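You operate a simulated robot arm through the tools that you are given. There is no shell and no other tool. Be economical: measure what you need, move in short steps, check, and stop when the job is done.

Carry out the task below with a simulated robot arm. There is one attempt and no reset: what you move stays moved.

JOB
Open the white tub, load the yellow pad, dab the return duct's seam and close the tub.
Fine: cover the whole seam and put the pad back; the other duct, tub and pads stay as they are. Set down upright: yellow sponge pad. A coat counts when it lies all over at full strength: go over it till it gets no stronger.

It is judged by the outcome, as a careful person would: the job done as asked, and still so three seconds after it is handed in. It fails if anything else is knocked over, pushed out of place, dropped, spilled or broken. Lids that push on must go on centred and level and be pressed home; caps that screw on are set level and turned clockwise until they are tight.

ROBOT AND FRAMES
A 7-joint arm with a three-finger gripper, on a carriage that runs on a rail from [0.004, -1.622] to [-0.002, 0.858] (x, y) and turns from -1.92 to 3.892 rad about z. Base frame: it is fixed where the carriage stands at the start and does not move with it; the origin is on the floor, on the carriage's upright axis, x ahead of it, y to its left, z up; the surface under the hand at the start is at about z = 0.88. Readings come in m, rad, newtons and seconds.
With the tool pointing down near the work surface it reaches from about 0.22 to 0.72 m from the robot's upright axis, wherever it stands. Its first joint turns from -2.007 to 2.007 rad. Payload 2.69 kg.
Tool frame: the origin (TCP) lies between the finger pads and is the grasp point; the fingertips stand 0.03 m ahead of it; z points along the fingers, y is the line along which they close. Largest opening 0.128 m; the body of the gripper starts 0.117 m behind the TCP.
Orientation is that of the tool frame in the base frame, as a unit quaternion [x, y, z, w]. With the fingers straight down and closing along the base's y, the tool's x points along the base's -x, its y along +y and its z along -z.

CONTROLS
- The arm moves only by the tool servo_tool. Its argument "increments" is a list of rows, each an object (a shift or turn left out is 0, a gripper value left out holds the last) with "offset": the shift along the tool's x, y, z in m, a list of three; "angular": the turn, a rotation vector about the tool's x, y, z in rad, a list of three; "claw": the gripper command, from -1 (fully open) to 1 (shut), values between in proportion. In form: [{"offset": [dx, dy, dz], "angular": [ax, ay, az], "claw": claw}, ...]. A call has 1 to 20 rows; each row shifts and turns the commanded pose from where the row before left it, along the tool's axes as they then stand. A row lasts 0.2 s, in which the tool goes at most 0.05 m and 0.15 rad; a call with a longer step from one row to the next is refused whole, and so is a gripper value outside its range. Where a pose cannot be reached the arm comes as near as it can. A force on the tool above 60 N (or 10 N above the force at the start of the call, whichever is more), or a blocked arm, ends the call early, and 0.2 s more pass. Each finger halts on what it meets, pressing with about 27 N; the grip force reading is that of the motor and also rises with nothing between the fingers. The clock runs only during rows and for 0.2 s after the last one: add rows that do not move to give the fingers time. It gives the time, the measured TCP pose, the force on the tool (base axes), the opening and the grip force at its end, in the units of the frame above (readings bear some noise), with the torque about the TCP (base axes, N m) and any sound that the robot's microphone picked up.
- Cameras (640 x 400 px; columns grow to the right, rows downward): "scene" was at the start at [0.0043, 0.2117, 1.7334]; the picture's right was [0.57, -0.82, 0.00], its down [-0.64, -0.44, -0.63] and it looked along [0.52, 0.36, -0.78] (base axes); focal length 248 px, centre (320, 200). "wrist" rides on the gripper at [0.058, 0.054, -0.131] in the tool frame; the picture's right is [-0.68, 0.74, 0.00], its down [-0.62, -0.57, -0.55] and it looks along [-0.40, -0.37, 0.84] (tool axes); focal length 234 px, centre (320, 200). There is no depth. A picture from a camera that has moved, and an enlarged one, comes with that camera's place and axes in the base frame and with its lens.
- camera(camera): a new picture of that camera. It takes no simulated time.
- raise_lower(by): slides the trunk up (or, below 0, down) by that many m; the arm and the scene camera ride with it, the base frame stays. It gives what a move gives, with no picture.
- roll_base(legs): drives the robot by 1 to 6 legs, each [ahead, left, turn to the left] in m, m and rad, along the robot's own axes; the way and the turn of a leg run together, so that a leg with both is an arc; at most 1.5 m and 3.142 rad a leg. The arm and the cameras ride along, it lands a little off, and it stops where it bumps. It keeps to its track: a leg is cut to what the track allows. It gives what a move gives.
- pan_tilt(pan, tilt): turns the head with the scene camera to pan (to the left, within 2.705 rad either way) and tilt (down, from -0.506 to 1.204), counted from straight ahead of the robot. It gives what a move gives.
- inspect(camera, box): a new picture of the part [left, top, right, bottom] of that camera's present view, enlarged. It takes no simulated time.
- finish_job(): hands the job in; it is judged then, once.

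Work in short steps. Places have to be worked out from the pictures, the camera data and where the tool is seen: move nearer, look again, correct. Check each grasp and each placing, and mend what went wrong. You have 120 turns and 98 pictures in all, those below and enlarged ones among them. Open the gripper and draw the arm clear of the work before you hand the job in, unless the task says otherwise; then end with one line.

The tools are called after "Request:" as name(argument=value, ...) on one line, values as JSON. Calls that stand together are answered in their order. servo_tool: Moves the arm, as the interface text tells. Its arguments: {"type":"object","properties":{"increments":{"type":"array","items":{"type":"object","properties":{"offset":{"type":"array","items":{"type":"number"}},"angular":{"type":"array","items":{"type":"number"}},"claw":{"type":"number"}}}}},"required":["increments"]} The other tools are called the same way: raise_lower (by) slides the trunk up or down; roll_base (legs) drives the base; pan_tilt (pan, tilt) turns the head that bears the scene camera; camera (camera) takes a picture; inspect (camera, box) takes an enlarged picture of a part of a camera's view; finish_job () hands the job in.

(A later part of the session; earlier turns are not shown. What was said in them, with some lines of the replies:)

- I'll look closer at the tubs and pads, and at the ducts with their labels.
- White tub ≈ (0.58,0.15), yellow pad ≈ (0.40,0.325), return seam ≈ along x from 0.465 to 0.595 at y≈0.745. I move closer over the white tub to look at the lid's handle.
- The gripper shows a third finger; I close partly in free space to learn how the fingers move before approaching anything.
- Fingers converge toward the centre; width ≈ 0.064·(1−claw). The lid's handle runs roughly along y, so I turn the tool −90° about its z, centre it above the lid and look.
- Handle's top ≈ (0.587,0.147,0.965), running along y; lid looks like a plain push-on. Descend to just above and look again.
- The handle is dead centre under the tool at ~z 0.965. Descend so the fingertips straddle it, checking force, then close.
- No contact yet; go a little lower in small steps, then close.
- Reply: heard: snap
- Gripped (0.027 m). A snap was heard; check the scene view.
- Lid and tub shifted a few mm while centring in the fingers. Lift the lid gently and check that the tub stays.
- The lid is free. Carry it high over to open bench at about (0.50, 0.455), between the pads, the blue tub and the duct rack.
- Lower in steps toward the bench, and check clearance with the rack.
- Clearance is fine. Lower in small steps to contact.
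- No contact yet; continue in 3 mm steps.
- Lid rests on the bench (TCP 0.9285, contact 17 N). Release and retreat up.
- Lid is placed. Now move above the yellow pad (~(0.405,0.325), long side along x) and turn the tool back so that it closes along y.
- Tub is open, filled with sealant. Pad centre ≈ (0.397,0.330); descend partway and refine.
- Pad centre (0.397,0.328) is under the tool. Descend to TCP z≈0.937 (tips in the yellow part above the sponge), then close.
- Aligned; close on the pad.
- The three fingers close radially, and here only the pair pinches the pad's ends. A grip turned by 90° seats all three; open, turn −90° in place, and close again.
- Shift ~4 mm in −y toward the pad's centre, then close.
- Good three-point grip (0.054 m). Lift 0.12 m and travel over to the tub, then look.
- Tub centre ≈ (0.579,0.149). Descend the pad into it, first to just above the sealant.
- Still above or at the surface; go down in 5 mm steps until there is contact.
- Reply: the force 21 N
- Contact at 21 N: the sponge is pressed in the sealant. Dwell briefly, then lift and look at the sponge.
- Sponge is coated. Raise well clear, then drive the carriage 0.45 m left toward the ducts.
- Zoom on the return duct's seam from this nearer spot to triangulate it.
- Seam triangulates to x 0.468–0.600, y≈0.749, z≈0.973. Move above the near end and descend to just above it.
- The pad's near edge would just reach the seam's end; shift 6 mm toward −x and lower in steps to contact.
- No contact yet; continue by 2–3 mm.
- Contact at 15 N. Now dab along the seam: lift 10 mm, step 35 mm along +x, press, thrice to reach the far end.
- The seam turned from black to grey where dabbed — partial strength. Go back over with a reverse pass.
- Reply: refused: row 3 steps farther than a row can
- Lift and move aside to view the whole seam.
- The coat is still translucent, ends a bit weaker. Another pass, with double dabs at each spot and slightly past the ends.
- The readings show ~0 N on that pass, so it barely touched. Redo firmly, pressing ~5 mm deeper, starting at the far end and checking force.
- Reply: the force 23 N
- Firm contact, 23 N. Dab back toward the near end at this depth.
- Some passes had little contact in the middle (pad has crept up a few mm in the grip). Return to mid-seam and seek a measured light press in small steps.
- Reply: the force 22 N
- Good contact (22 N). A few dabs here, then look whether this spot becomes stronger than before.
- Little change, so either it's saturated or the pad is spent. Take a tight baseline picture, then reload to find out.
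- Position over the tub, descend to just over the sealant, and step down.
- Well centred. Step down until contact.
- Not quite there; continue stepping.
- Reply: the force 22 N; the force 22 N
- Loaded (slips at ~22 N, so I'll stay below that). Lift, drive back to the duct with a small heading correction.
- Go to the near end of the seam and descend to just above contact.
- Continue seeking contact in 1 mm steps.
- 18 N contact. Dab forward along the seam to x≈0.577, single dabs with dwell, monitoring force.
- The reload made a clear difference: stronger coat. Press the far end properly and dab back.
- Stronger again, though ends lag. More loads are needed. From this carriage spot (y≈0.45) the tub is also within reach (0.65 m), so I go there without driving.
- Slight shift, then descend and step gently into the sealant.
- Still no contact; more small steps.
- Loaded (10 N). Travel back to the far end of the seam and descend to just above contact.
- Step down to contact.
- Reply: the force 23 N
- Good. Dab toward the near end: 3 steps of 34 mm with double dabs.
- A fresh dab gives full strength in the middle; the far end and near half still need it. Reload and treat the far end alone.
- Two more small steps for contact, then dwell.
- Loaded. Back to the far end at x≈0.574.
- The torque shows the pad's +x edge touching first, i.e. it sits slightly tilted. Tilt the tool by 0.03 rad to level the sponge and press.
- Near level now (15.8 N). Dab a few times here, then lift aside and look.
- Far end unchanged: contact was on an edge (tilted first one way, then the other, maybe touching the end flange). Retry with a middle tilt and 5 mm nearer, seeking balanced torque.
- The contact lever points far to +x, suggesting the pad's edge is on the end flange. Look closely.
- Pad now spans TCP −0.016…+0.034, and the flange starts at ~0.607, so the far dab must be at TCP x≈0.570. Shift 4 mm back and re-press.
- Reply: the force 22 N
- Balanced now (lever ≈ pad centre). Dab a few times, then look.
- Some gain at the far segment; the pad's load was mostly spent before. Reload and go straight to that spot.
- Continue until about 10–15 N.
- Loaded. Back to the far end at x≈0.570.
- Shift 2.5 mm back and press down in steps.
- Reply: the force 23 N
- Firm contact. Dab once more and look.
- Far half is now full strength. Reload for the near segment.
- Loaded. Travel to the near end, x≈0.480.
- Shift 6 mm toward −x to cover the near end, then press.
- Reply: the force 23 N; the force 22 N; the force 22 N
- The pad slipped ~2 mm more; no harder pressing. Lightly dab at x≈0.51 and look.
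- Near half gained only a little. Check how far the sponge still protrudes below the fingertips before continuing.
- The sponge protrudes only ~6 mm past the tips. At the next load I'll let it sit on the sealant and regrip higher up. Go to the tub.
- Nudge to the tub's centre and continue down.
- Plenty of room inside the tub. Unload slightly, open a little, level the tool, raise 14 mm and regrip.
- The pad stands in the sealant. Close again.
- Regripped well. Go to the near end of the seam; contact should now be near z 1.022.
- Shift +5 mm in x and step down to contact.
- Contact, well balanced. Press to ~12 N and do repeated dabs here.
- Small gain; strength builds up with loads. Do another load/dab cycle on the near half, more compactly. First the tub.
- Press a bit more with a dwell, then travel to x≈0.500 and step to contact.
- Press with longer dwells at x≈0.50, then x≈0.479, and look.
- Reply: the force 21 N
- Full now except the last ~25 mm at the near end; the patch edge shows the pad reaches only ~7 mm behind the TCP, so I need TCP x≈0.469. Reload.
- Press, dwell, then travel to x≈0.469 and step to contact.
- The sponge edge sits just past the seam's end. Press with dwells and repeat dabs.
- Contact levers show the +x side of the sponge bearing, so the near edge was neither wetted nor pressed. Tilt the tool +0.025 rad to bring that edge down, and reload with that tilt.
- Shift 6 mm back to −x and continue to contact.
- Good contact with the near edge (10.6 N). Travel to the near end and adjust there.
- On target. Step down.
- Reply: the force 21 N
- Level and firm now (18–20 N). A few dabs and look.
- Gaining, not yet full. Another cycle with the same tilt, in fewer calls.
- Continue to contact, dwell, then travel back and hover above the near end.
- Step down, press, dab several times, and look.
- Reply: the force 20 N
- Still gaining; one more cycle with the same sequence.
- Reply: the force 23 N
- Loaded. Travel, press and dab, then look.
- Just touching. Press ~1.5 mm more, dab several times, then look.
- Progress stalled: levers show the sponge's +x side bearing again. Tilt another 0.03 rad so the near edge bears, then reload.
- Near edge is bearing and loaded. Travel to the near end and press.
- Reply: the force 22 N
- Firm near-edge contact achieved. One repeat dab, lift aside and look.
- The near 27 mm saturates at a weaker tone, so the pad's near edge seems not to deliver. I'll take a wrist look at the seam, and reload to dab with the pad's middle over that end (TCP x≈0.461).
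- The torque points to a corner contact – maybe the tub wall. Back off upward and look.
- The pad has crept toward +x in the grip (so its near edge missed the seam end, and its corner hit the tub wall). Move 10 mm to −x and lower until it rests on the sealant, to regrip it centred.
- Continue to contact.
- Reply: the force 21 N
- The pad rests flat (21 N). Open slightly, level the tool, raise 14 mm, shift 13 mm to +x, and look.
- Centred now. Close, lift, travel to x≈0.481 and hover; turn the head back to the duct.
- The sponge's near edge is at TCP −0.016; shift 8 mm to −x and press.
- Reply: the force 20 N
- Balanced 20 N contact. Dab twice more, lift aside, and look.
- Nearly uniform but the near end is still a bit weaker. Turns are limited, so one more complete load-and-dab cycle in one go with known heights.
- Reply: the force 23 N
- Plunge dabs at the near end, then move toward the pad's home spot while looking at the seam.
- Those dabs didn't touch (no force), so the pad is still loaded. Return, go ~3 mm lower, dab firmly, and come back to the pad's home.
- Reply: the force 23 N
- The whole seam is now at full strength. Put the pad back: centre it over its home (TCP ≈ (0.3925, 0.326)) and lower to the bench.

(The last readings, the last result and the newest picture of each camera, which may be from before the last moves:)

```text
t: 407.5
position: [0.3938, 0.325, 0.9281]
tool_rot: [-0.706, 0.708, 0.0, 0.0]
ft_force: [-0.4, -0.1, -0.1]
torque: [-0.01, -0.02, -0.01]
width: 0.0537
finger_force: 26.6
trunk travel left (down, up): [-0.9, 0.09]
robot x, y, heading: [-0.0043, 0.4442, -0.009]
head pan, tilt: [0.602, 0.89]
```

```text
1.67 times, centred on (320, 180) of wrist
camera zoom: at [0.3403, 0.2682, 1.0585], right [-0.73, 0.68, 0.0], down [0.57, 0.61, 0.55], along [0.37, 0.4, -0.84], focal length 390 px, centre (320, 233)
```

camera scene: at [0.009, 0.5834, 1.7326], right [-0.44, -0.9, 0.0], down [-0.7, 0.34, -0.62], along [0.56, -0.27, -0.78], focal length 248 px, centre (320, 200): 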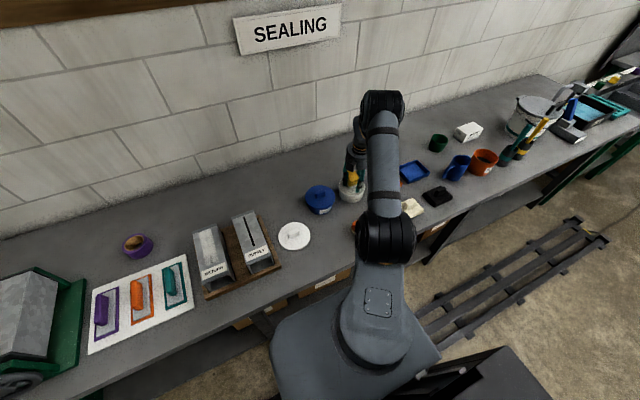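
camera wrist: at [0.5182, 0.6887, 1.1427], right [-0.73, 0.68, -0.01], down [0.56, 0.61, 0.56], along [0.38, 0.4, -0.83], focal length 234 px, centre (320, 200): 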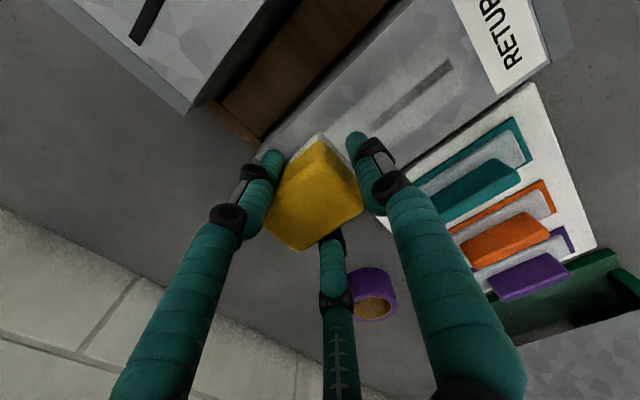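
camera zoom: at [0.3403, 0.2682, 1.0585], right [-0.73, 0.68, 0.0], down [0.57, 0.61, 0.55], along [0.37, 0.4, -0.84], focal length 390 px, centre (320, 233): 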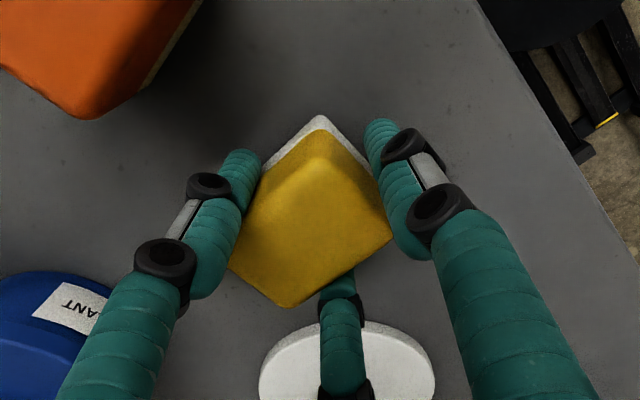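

Continue to contact, then release and rise straight up.

Request:
servo_tool(increments=[{"offset": [0, 0, 0.0015]}, {}])

Request:
servo_tool(increments=[{"offset": [0, 0, 0.0015]}, {}])

Request:
servo_tool(increments=[{"offset": [0, 0, 0.0012]}, {}])

Request:
servo_tool(increments=[{"offset": [0, 0, 0.0008]}, {}])

Request:
servo_tool(increments=[{"claw": 0.0}, {"claw": 0.0}, {"claw": -0.1}, {"claw": -0.1}, {}, {"offset": [0, 0, -0.02]}, {"offset": [0, 0, -0.03]}, {"offset": [0, 0, -0.04]}, {"offset": [0, 0, -0.04]}, {"offset": [0, 0, -0.04]}, {}])

Request:
inspect(camera="wrist", box=[160, 20, 560, 340])

```text
t: 408.1
position: [0.3928, 0.324, 0.926]
tool_rot: [-0.705, 0.71, 0.001, 0.0]
ft_force: [-0.1, 0.8, 0.2]
torque: [0.03, -0.02, 0.02]
width: 0.0535
finger_force: 26.9
trunk travel left (down, up): [-0.9, 0.09]
robot x, y, heading: [0.0023, 0.4491, -0.006]
head pan, tilt: [0.602, 0.89]
```

```text
t: 408.7
position: [0.3936, 0.3242, 0.925]
tool_rot: [-0.706, 0.709, -0.002, 0.002]
ft_force: [0.7, 1.7, 18.2]
torque: [-0.03, -0.3, 0.04]
width: 0.0537
finger_force: 27.0
trunk travel left (down, up): [-0.9, 0.09]
robot x, y, heading: [-0.0008, 0.4511, -0.005]
head pan, tilt: [0.602, 0.89]
```

```text
t: 409.3
position: [0.3934, 0.3246, 0.9234]
tool_rot: [-0.707, 0.708, -0.001, 0.002]
ft_force: [2.2, 2.8, 23.2]
torque: [0.05, -0.51, 0.02]
width: 0.054
finger_force: 26.8
trunk travel left (down, up): [-0.9, 0.09]
robot x, y, heading: [0.0001, 0.4474, -0.006]
head pan, tilt: [0.602, 0.89]
```

```text
t: 409.9
position: [0.394, 0.3239, 0.9224]
tool_rot: [-0.706, 0.708, -0.002, 0.001]
ft_force: [3.3, 4.5, 22.5]
torque: [0.12, -0.52, 0.05]
width: 0.0539
finger_force: 27.1
trunk travel left (down, up): [-0.9, 0.09]
robot x, y, heading: [-0.0009, 0.4483, 0.001]
head pan, tilt: [0.602, 0.89]
```

```text
t: 412.3
position: [0.3976, 0.3224, 1.0932]
tool_rot: [-0.706, 0.708, 0.001, 0.0]
ft_force: [0.0, -0.1, -0.4]
torque: [-0.02, -0.01, 0.01]
width: 0.0704
finger_force: 0.2
trunk travel left (down, up): [-0.9, 0.09]
robot x, y, heading: [0.0, 0.4481, -0.001]
head pan, tilt: [0.602, 0.89]
```

```text
1.25 times, centred on (360, 180) of wrist
camera zoom: at [0.3435, 0.2651, 1.2243], right [-0.73, 0.68, 0.0], down [0.57, 0.61, 0.55], along [0.37, 0.4, -0.84], focal length 293 px, centre (270, 225)
```

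zoom: 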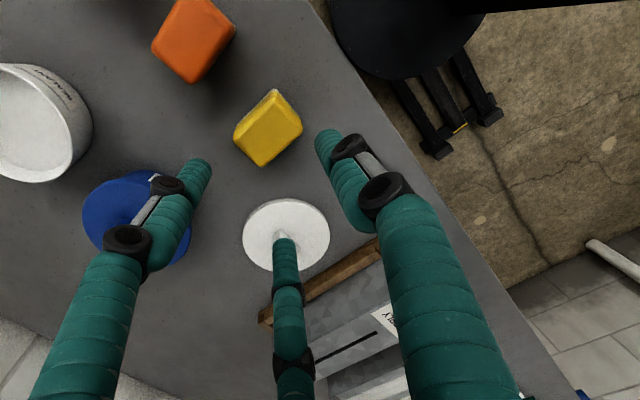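

Pad stands upright at home. Now fetch the lid: move over it (0.499,0.455), descend to z≈0.930, close and lift.

Request:
servo_tool(increments=[{"offset": [-0.033, -0.0254, 0]}, {"offset": [-0.033, -0.0254, 0]}, {"offset": [-0.033, -0.0254, 0]}, {"offset": [-0.033, -0.0254, 0]}, {}, {}, {"offset": [0, 0, 0.045]}, {"offset": [0, 0, 0.045]}, {"offset": [0, 0, 0.03]}, {}])

Request:
inspect(camera="wrist", box=[200, 60, 440, 300])

```text
t: 414.5
position: [0.4947, 0.4546, 0.9721]
tool_rot: [-0.705, 0.709, 0.0, 0.0]
ft_force: [-0.4, -0.9, -0.3]
torque: [0.01, -0.02, 0.02]
width: 0.0704
finger_force: 0.0
trunk travel left (down, up): [-0.9, 0.09]
robot x, y, heading: [-0.003, 0.4506, -0.006]
head pan, tilt: [0.602, 0.89]
```

```text
1.67 times, centred on (320, 180) of wrist
camera zoom: at [0.4418, 0.3983, 1.1033], right [-0.73, 0.68, 0.0], down [0.57, 0.61, 0.55], along [0.37, 0.4, -0.84], focal length 390 px, centre (320, 233)
```

zoom: 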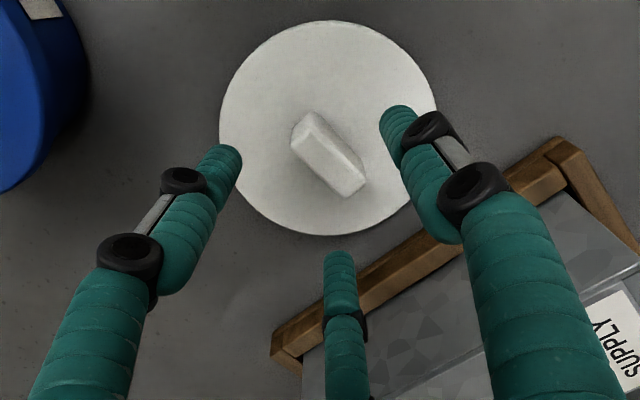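

The lid lies as it was released relative to the gripper. Descend, close, and lift.

Request:
servo_tool(increments=[{"offset": [0, 0, 0.02]}, {"offset": [0, 0, 0.015]}, {"offset": [0, 0, 0.007]}, {}, {"claw": 1}, {"claw": 1}, {"claw": 1}, {"claw": 1}, {"claw": 1}, {"claw": 1}])

Request:
servo_tool(increments=[{"offset": [0, 0, -0.01]}, {"offset": [0, 0, -0.04]}, {"offset": [0, 0, -0.045]}, {"offset": [0, 0, -0.045]}, {}, {"offset": [0.0386, -0.0109, 0]}, {"offset": [0.0386, -0.0109, 0]}, {"offset": [0.0386, -0.0109, 0]}, {"offset": [0.0386, -0.0109, 0]}, {"offset": [0.0386, -0.0109, 0]}, {"offset": [0.0386, -0.0109, 0]}, {"offset": [0.0386, -0.0109, 0]}, {"offset": [0.0386, -0.0109, 0]}, {}, {}])

Request:
inspect(camera="wrist", box=[160, 0, 480, 300])

```text
t: 416.7
position: [0.4957, 0.455, 0.9307]
tool_rot: [-0.706, 0.708, 0.0, 0.001]
ft_force: [-0.1, 0.3, 0.1]
torque: [-0.02, -0.02, -0.04]
width: 0.0269
finger_force: 26.9
trunk travel left (down, up): [-0.9, 0.09]
robot x, y, heading: [-0.0021, 0.448, -0.004]
head pan, tilt: [0.602, 0.89]
```

```text
t: 419.9
position: [0.5798, 0.146, 1.0699]
tool_rot: [-0.706, 0.708, 0.0, 0.0]
ft_force: [0.4, -0.4, 0.1]
torque: [0.01, -0.01, 0.02]
width: 0.0269
finger_force: 27.2
trunk travel left (down, up): [-0.9, 0.09]
robot x, y, heading: [-0.0024, 0.4465, -0.003]
head pan, tilt: [0.602, 0.89]
```

```text
1.33 times, centred on (320, 150) of wrist
camera zoom: at [0.5268, 0.0896, 1.2011], right [-0.73, 0.68, 0.0], down [0.57, 0.61, 0.55], along [0.37, 0.4, -0.84], focal length 312 px, centre (320, 267)
```

zoom: 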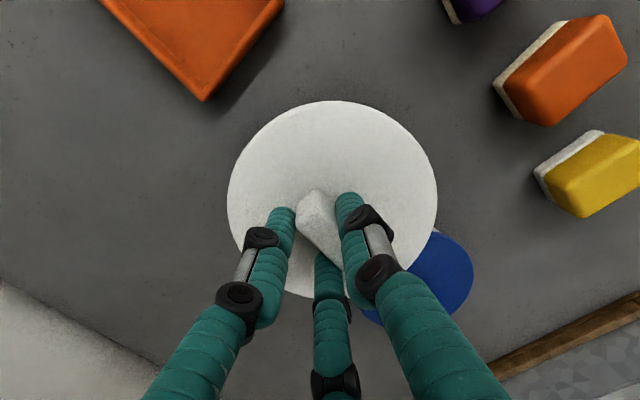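

The lid is held as when it was lifted off. Move to the original TCP (0.588,0.1475), lower to a few cm above the rim, and pan the head to check alignment.

Request:
servo_tool(increments=[{"offset": [-0.0015, -0.008, 0]}, {"offset": [0, 0, 0.035]}, {"offset": [0, 0, 0.03]}, {}])

Request:
pan_tilt(pan=-0.45, tilt=0.7)

Request:
inspect(camera="scene", box=[290, 190, 400, 270])

Request:
inspect(camera="wrist", box=[160, 0, 480, 300])

```text
t: 420.9
position: [0.5906, 0.1468, 1.0067]
tool_rot: [-0.706, 0.708, 0.0, 0.0]
ft_force: [0.5, -0.1, -0.4]
torque: [0.02, 0.0, -0.01]
width: 0.0269
finger_force: 27.3
trunk travel left (down, up): [-0.9, 0.09]
robot x, y, heading: [0.0003, 0.4474, -0.003]
head pan, tilt: [0.602, 0.89]
```

```text
t: 422.2
position: [0.5896, 0.147, 1.0058]
tool_rot: [-0.706, 0.708, 0.0, -0.001]
ft_force: [-0.1, 0.0, -0.1]
torque: [0.0, -0.01, 0.0]
width: 0.0268
finger_force: 27.3
trunk travel left (down, up): [-0.9, 0.09]
robot x, y, heading: [-0.0021, 0.4493, -0.002]
head pan, tilt: [-0.45, 0.7]
```

```text
5.00 times, centred on (345, 230) of scene
camera zoom: at [0.0174, 0.5793, 1.7488], right [-0.44, -0.9, 0.0], down [-0.58, 0.28, -0.76], along [0.69, -0.33, -0.64], focal length 1241 px, centre (195, 50)
```

zoom: 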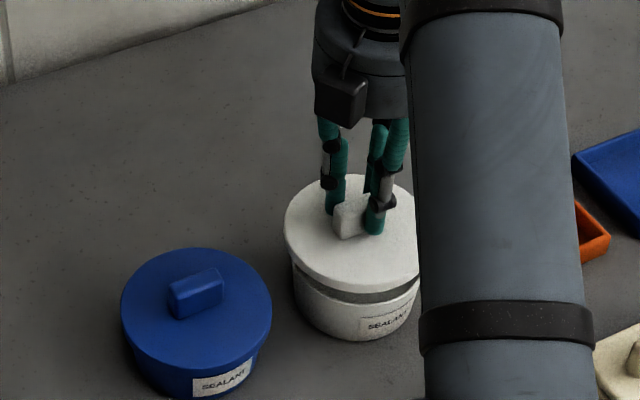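

```text
1.33 times, centred on (320, 150) of wrist
camera zoom: at [0.5361, 0.0902, 1.1376], right [-0.73, 0.68, 0.0], down [0.57, 0.61, 0.55], along [0.37, 0.4, -0.84], focal length 312 px, centre (320, 267)
```

zoom: 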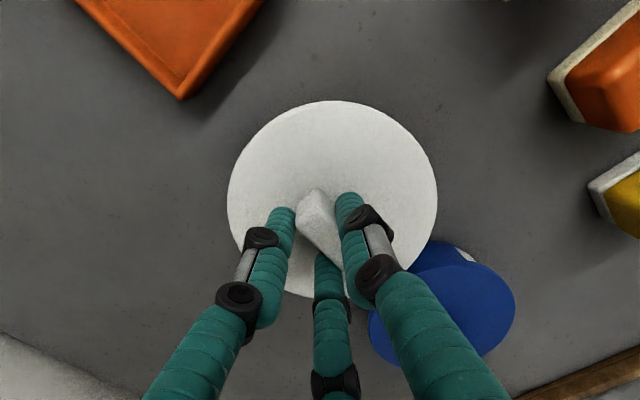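

Lid appears ~3 mm off toward +y; correct by (−2,−3) mm and lower in steps, listening for the snap.

Request:
servo_tool(increments=[{"offset": [0.003, 0.0025, 0]}, {"offset": [0, 0, 0.012]}, {"offset": [0, 0, 0.008]}, {}])

Request:
servo_tool(increments=[{"offset": [0, 0, 0.004]}, {}])

Request:
servo_tool(increments=[{"offset": [0, 0, 0.003]}, {}])

Request:
servo_tool(increments=[{"offset": [0, 0, 0.003]}, {}])

Request:
servo_tool(increments=[{"offset": [0, 0, 0.002]}, {}, {}])

Request:
inspect(camera="scene", box=[290, 190, 400, 270])

```text
t: 423.2
position: [0.5878, 0.1437, 0.9856]
tool_rot: [-0.706, 0.709, 0.0, 0.001]
ft_force: [-0.3, 0.1, 0.5]
torque: [0.02, -0.01, -0.01]
width: 0.0271
finger_force: 27.1
trunk travel left (down, up): [-0.9, 0.09]
robot x, y, heading: [0.0016, 0.4446, -0.005]
head pan, tilt: [-0.45, 0.7]
```

```text
t: 423.8
position: [0.5873, 0.1453, 0.9808]
tool_rot: [-0.705, 0.709, 0.001, 0.0]
ft_force: [0.3, -0.8, 0.2]
torque: [0.01, -0.03, -0.02]
width: 0.0271
finger_force: 27.2
trunk travel left (down, up): [-0.9, 0.09]
robot x, y, heading: [-0.0011, 0.4456, -0.007]
head pan, tilt: [-0.45, 0.7]
```

```text
t: 424.4
position: [0.5874, 0.1453, 0.9801]
tool_rot: [-0.706, 0.708, -0.003, 0.0]
ft_force: [-1.3, 2.3, 12.7]
torque: [0.35, 0.04, 0.02]
width: 0.0269
finger_force: 27.3
trunk travel left (down, up): [-0.9, 0.09]
robot x, y, heading: [-0.0029, 0.4499, 0.003]
head pan, tilt: [-0.45, 0.7]
heard: snap
```

```text
t: 425.0
position: [0.5873, 0.145, 0.98]
tool_rot: [-0.706, 0.708, -0.005, 0.001]
ft_force: [2.4, 2.1, 35.4]
torque: [0.41, 0.07, -0.03]
width: 0.0267
finger_force: 27.0
trunk travel left (down, up): [-0.9, 0.09]
robot x, y, heading: [-0.0031, 0.4477, -0.001]
head pan, tilt: [-0.45, 0.7]
```

```text
t: 425.8
position: [0.5865, 0.144, 0.9779]
tool_rot: [-0.705, 0.709, -0.005, 0.002]
ft_force: [4.0, 0.3, 41.2]
torque: [-0.02, 0.26, -0.07]
width: 0.027
finger_force: 27.2
trunk travel left (down, up): [-0.9, 0.09]
robot x, y, heading: [0.0018, 0.4496, -0.003]
head pan, tilt: [-0.45, 0.7]
```

```text
5.00 times, centred on (345, 230) of scene
camera zoom: at [0.012, 0.5826, 1.7486], right [-0.44, -0.9, 0.0], down [-0.58, 0.28, -0.77], along [0.69, -0.34, -0.64], focal length 1241 px, centre (195, 50)
5 turns are left
```

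zoom: 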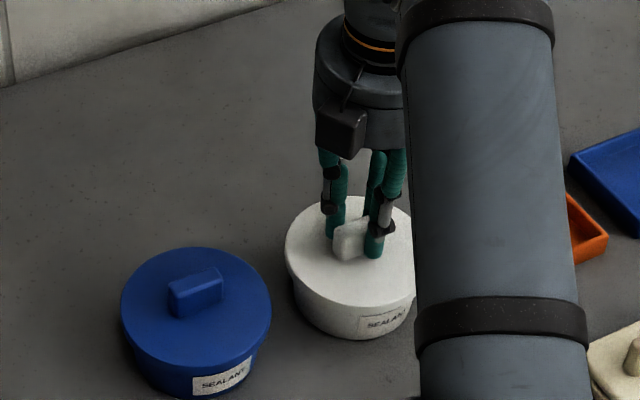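

The lid snapped on at 12 N, was pressed to 41 N, and sits level. Release gently and rise clear.

Request:
servo_tool(increments=[{"offset": [0, 0, -0.0025]}, {}, {"claw": 0.3}, {"claw": 0.1}, {"claw": 0.0}, {"claw": 0.0}, {"claw": -0.1}, {}, {"offset": [0, 0, -0.02]}, {"offset": [0, 0, -0.04]}, {"offset": [0, 0, -0.045]}, {"offset": [0, 0, -0.045]}, {"offset": [0, 0.03, -0.03]}, {"offset": [0, 0.04, 0]}, {"offset": [0, 0.04, 0]}, {"offset": [0, 0.04, 0]}, {}])

Request:
camera(camera="scene")

Request:
inspect(camera="scene", box=[290, 190, 400, 270])

```text
t: 429.4
position: [0.4401, 0.1466, 1.1545]
tool_rot: [-0.706, 0.708, 0.001, -0.001]
ft_force: [0.5, -0.5, -1.3]
torque: [0.0, 0.05, 0.0]
width: 0.0703
finger_force: 0.0
trunk travel left (down, up): [-0.9, 0.09]
robot x, y, heading: [-0.0035, 0.4507, -0.004]
head pan, tilt: [-0.45, 0.7]
```

```text
4 pictures are left
camera scene: at [0.0193, 0.5793, 1.7487], right [-0.44, -0.9, 0.0], down [-0.58, 0.28, -0.76], along [0.69, -0.34, -0.65], focal length 248 px, centre (320, 200)
```

scene: 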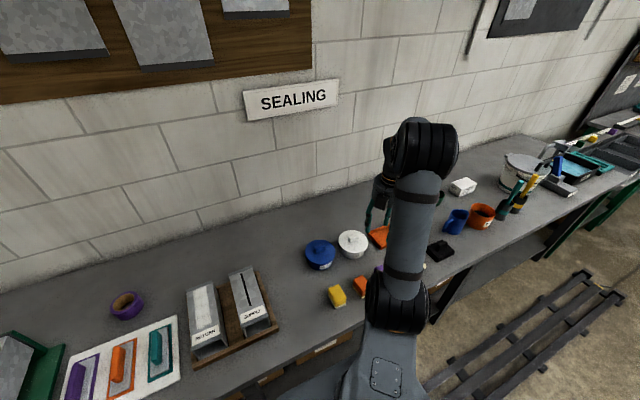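

```text
5.00 times, centred on (345, 230) of scene
camera zoom: at [0.0193, 0.5793, 1.7487], right [-0.44, -0.9, 0.0], down [-0.58, 0.28, -0.76], along [0.69, -0.34, -0.65], focal length 1241 px, centre (195, 50)
4 turns are left
```

zoom: 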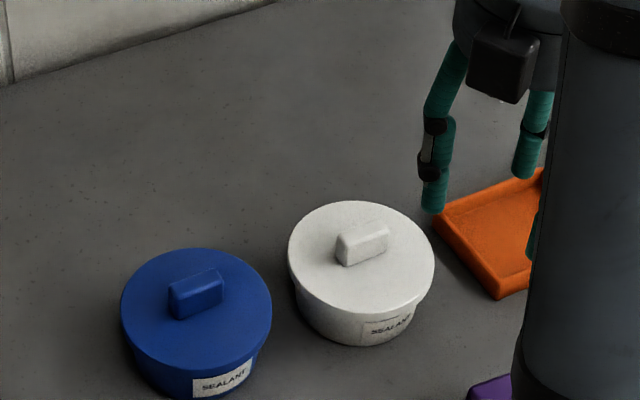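

The lid is level and centred, the pad stands upright at its place, the return seam is coated over its whole length, and the arm is clear. Handing in.

Request:
finish_job()

```text
The job is handed in.
```

I opened the white tub, loaded the yellow pad and coated the whole return-duct seam. The tub is closed again and the pad is back upright. Each section was re-dabbed with fresh sealant until its dark line no longer showed. The lid snapped on and sits level. The tub and pad may be a few millimetres from where they started. I did not touch the other duct, the other tub or the other pads.
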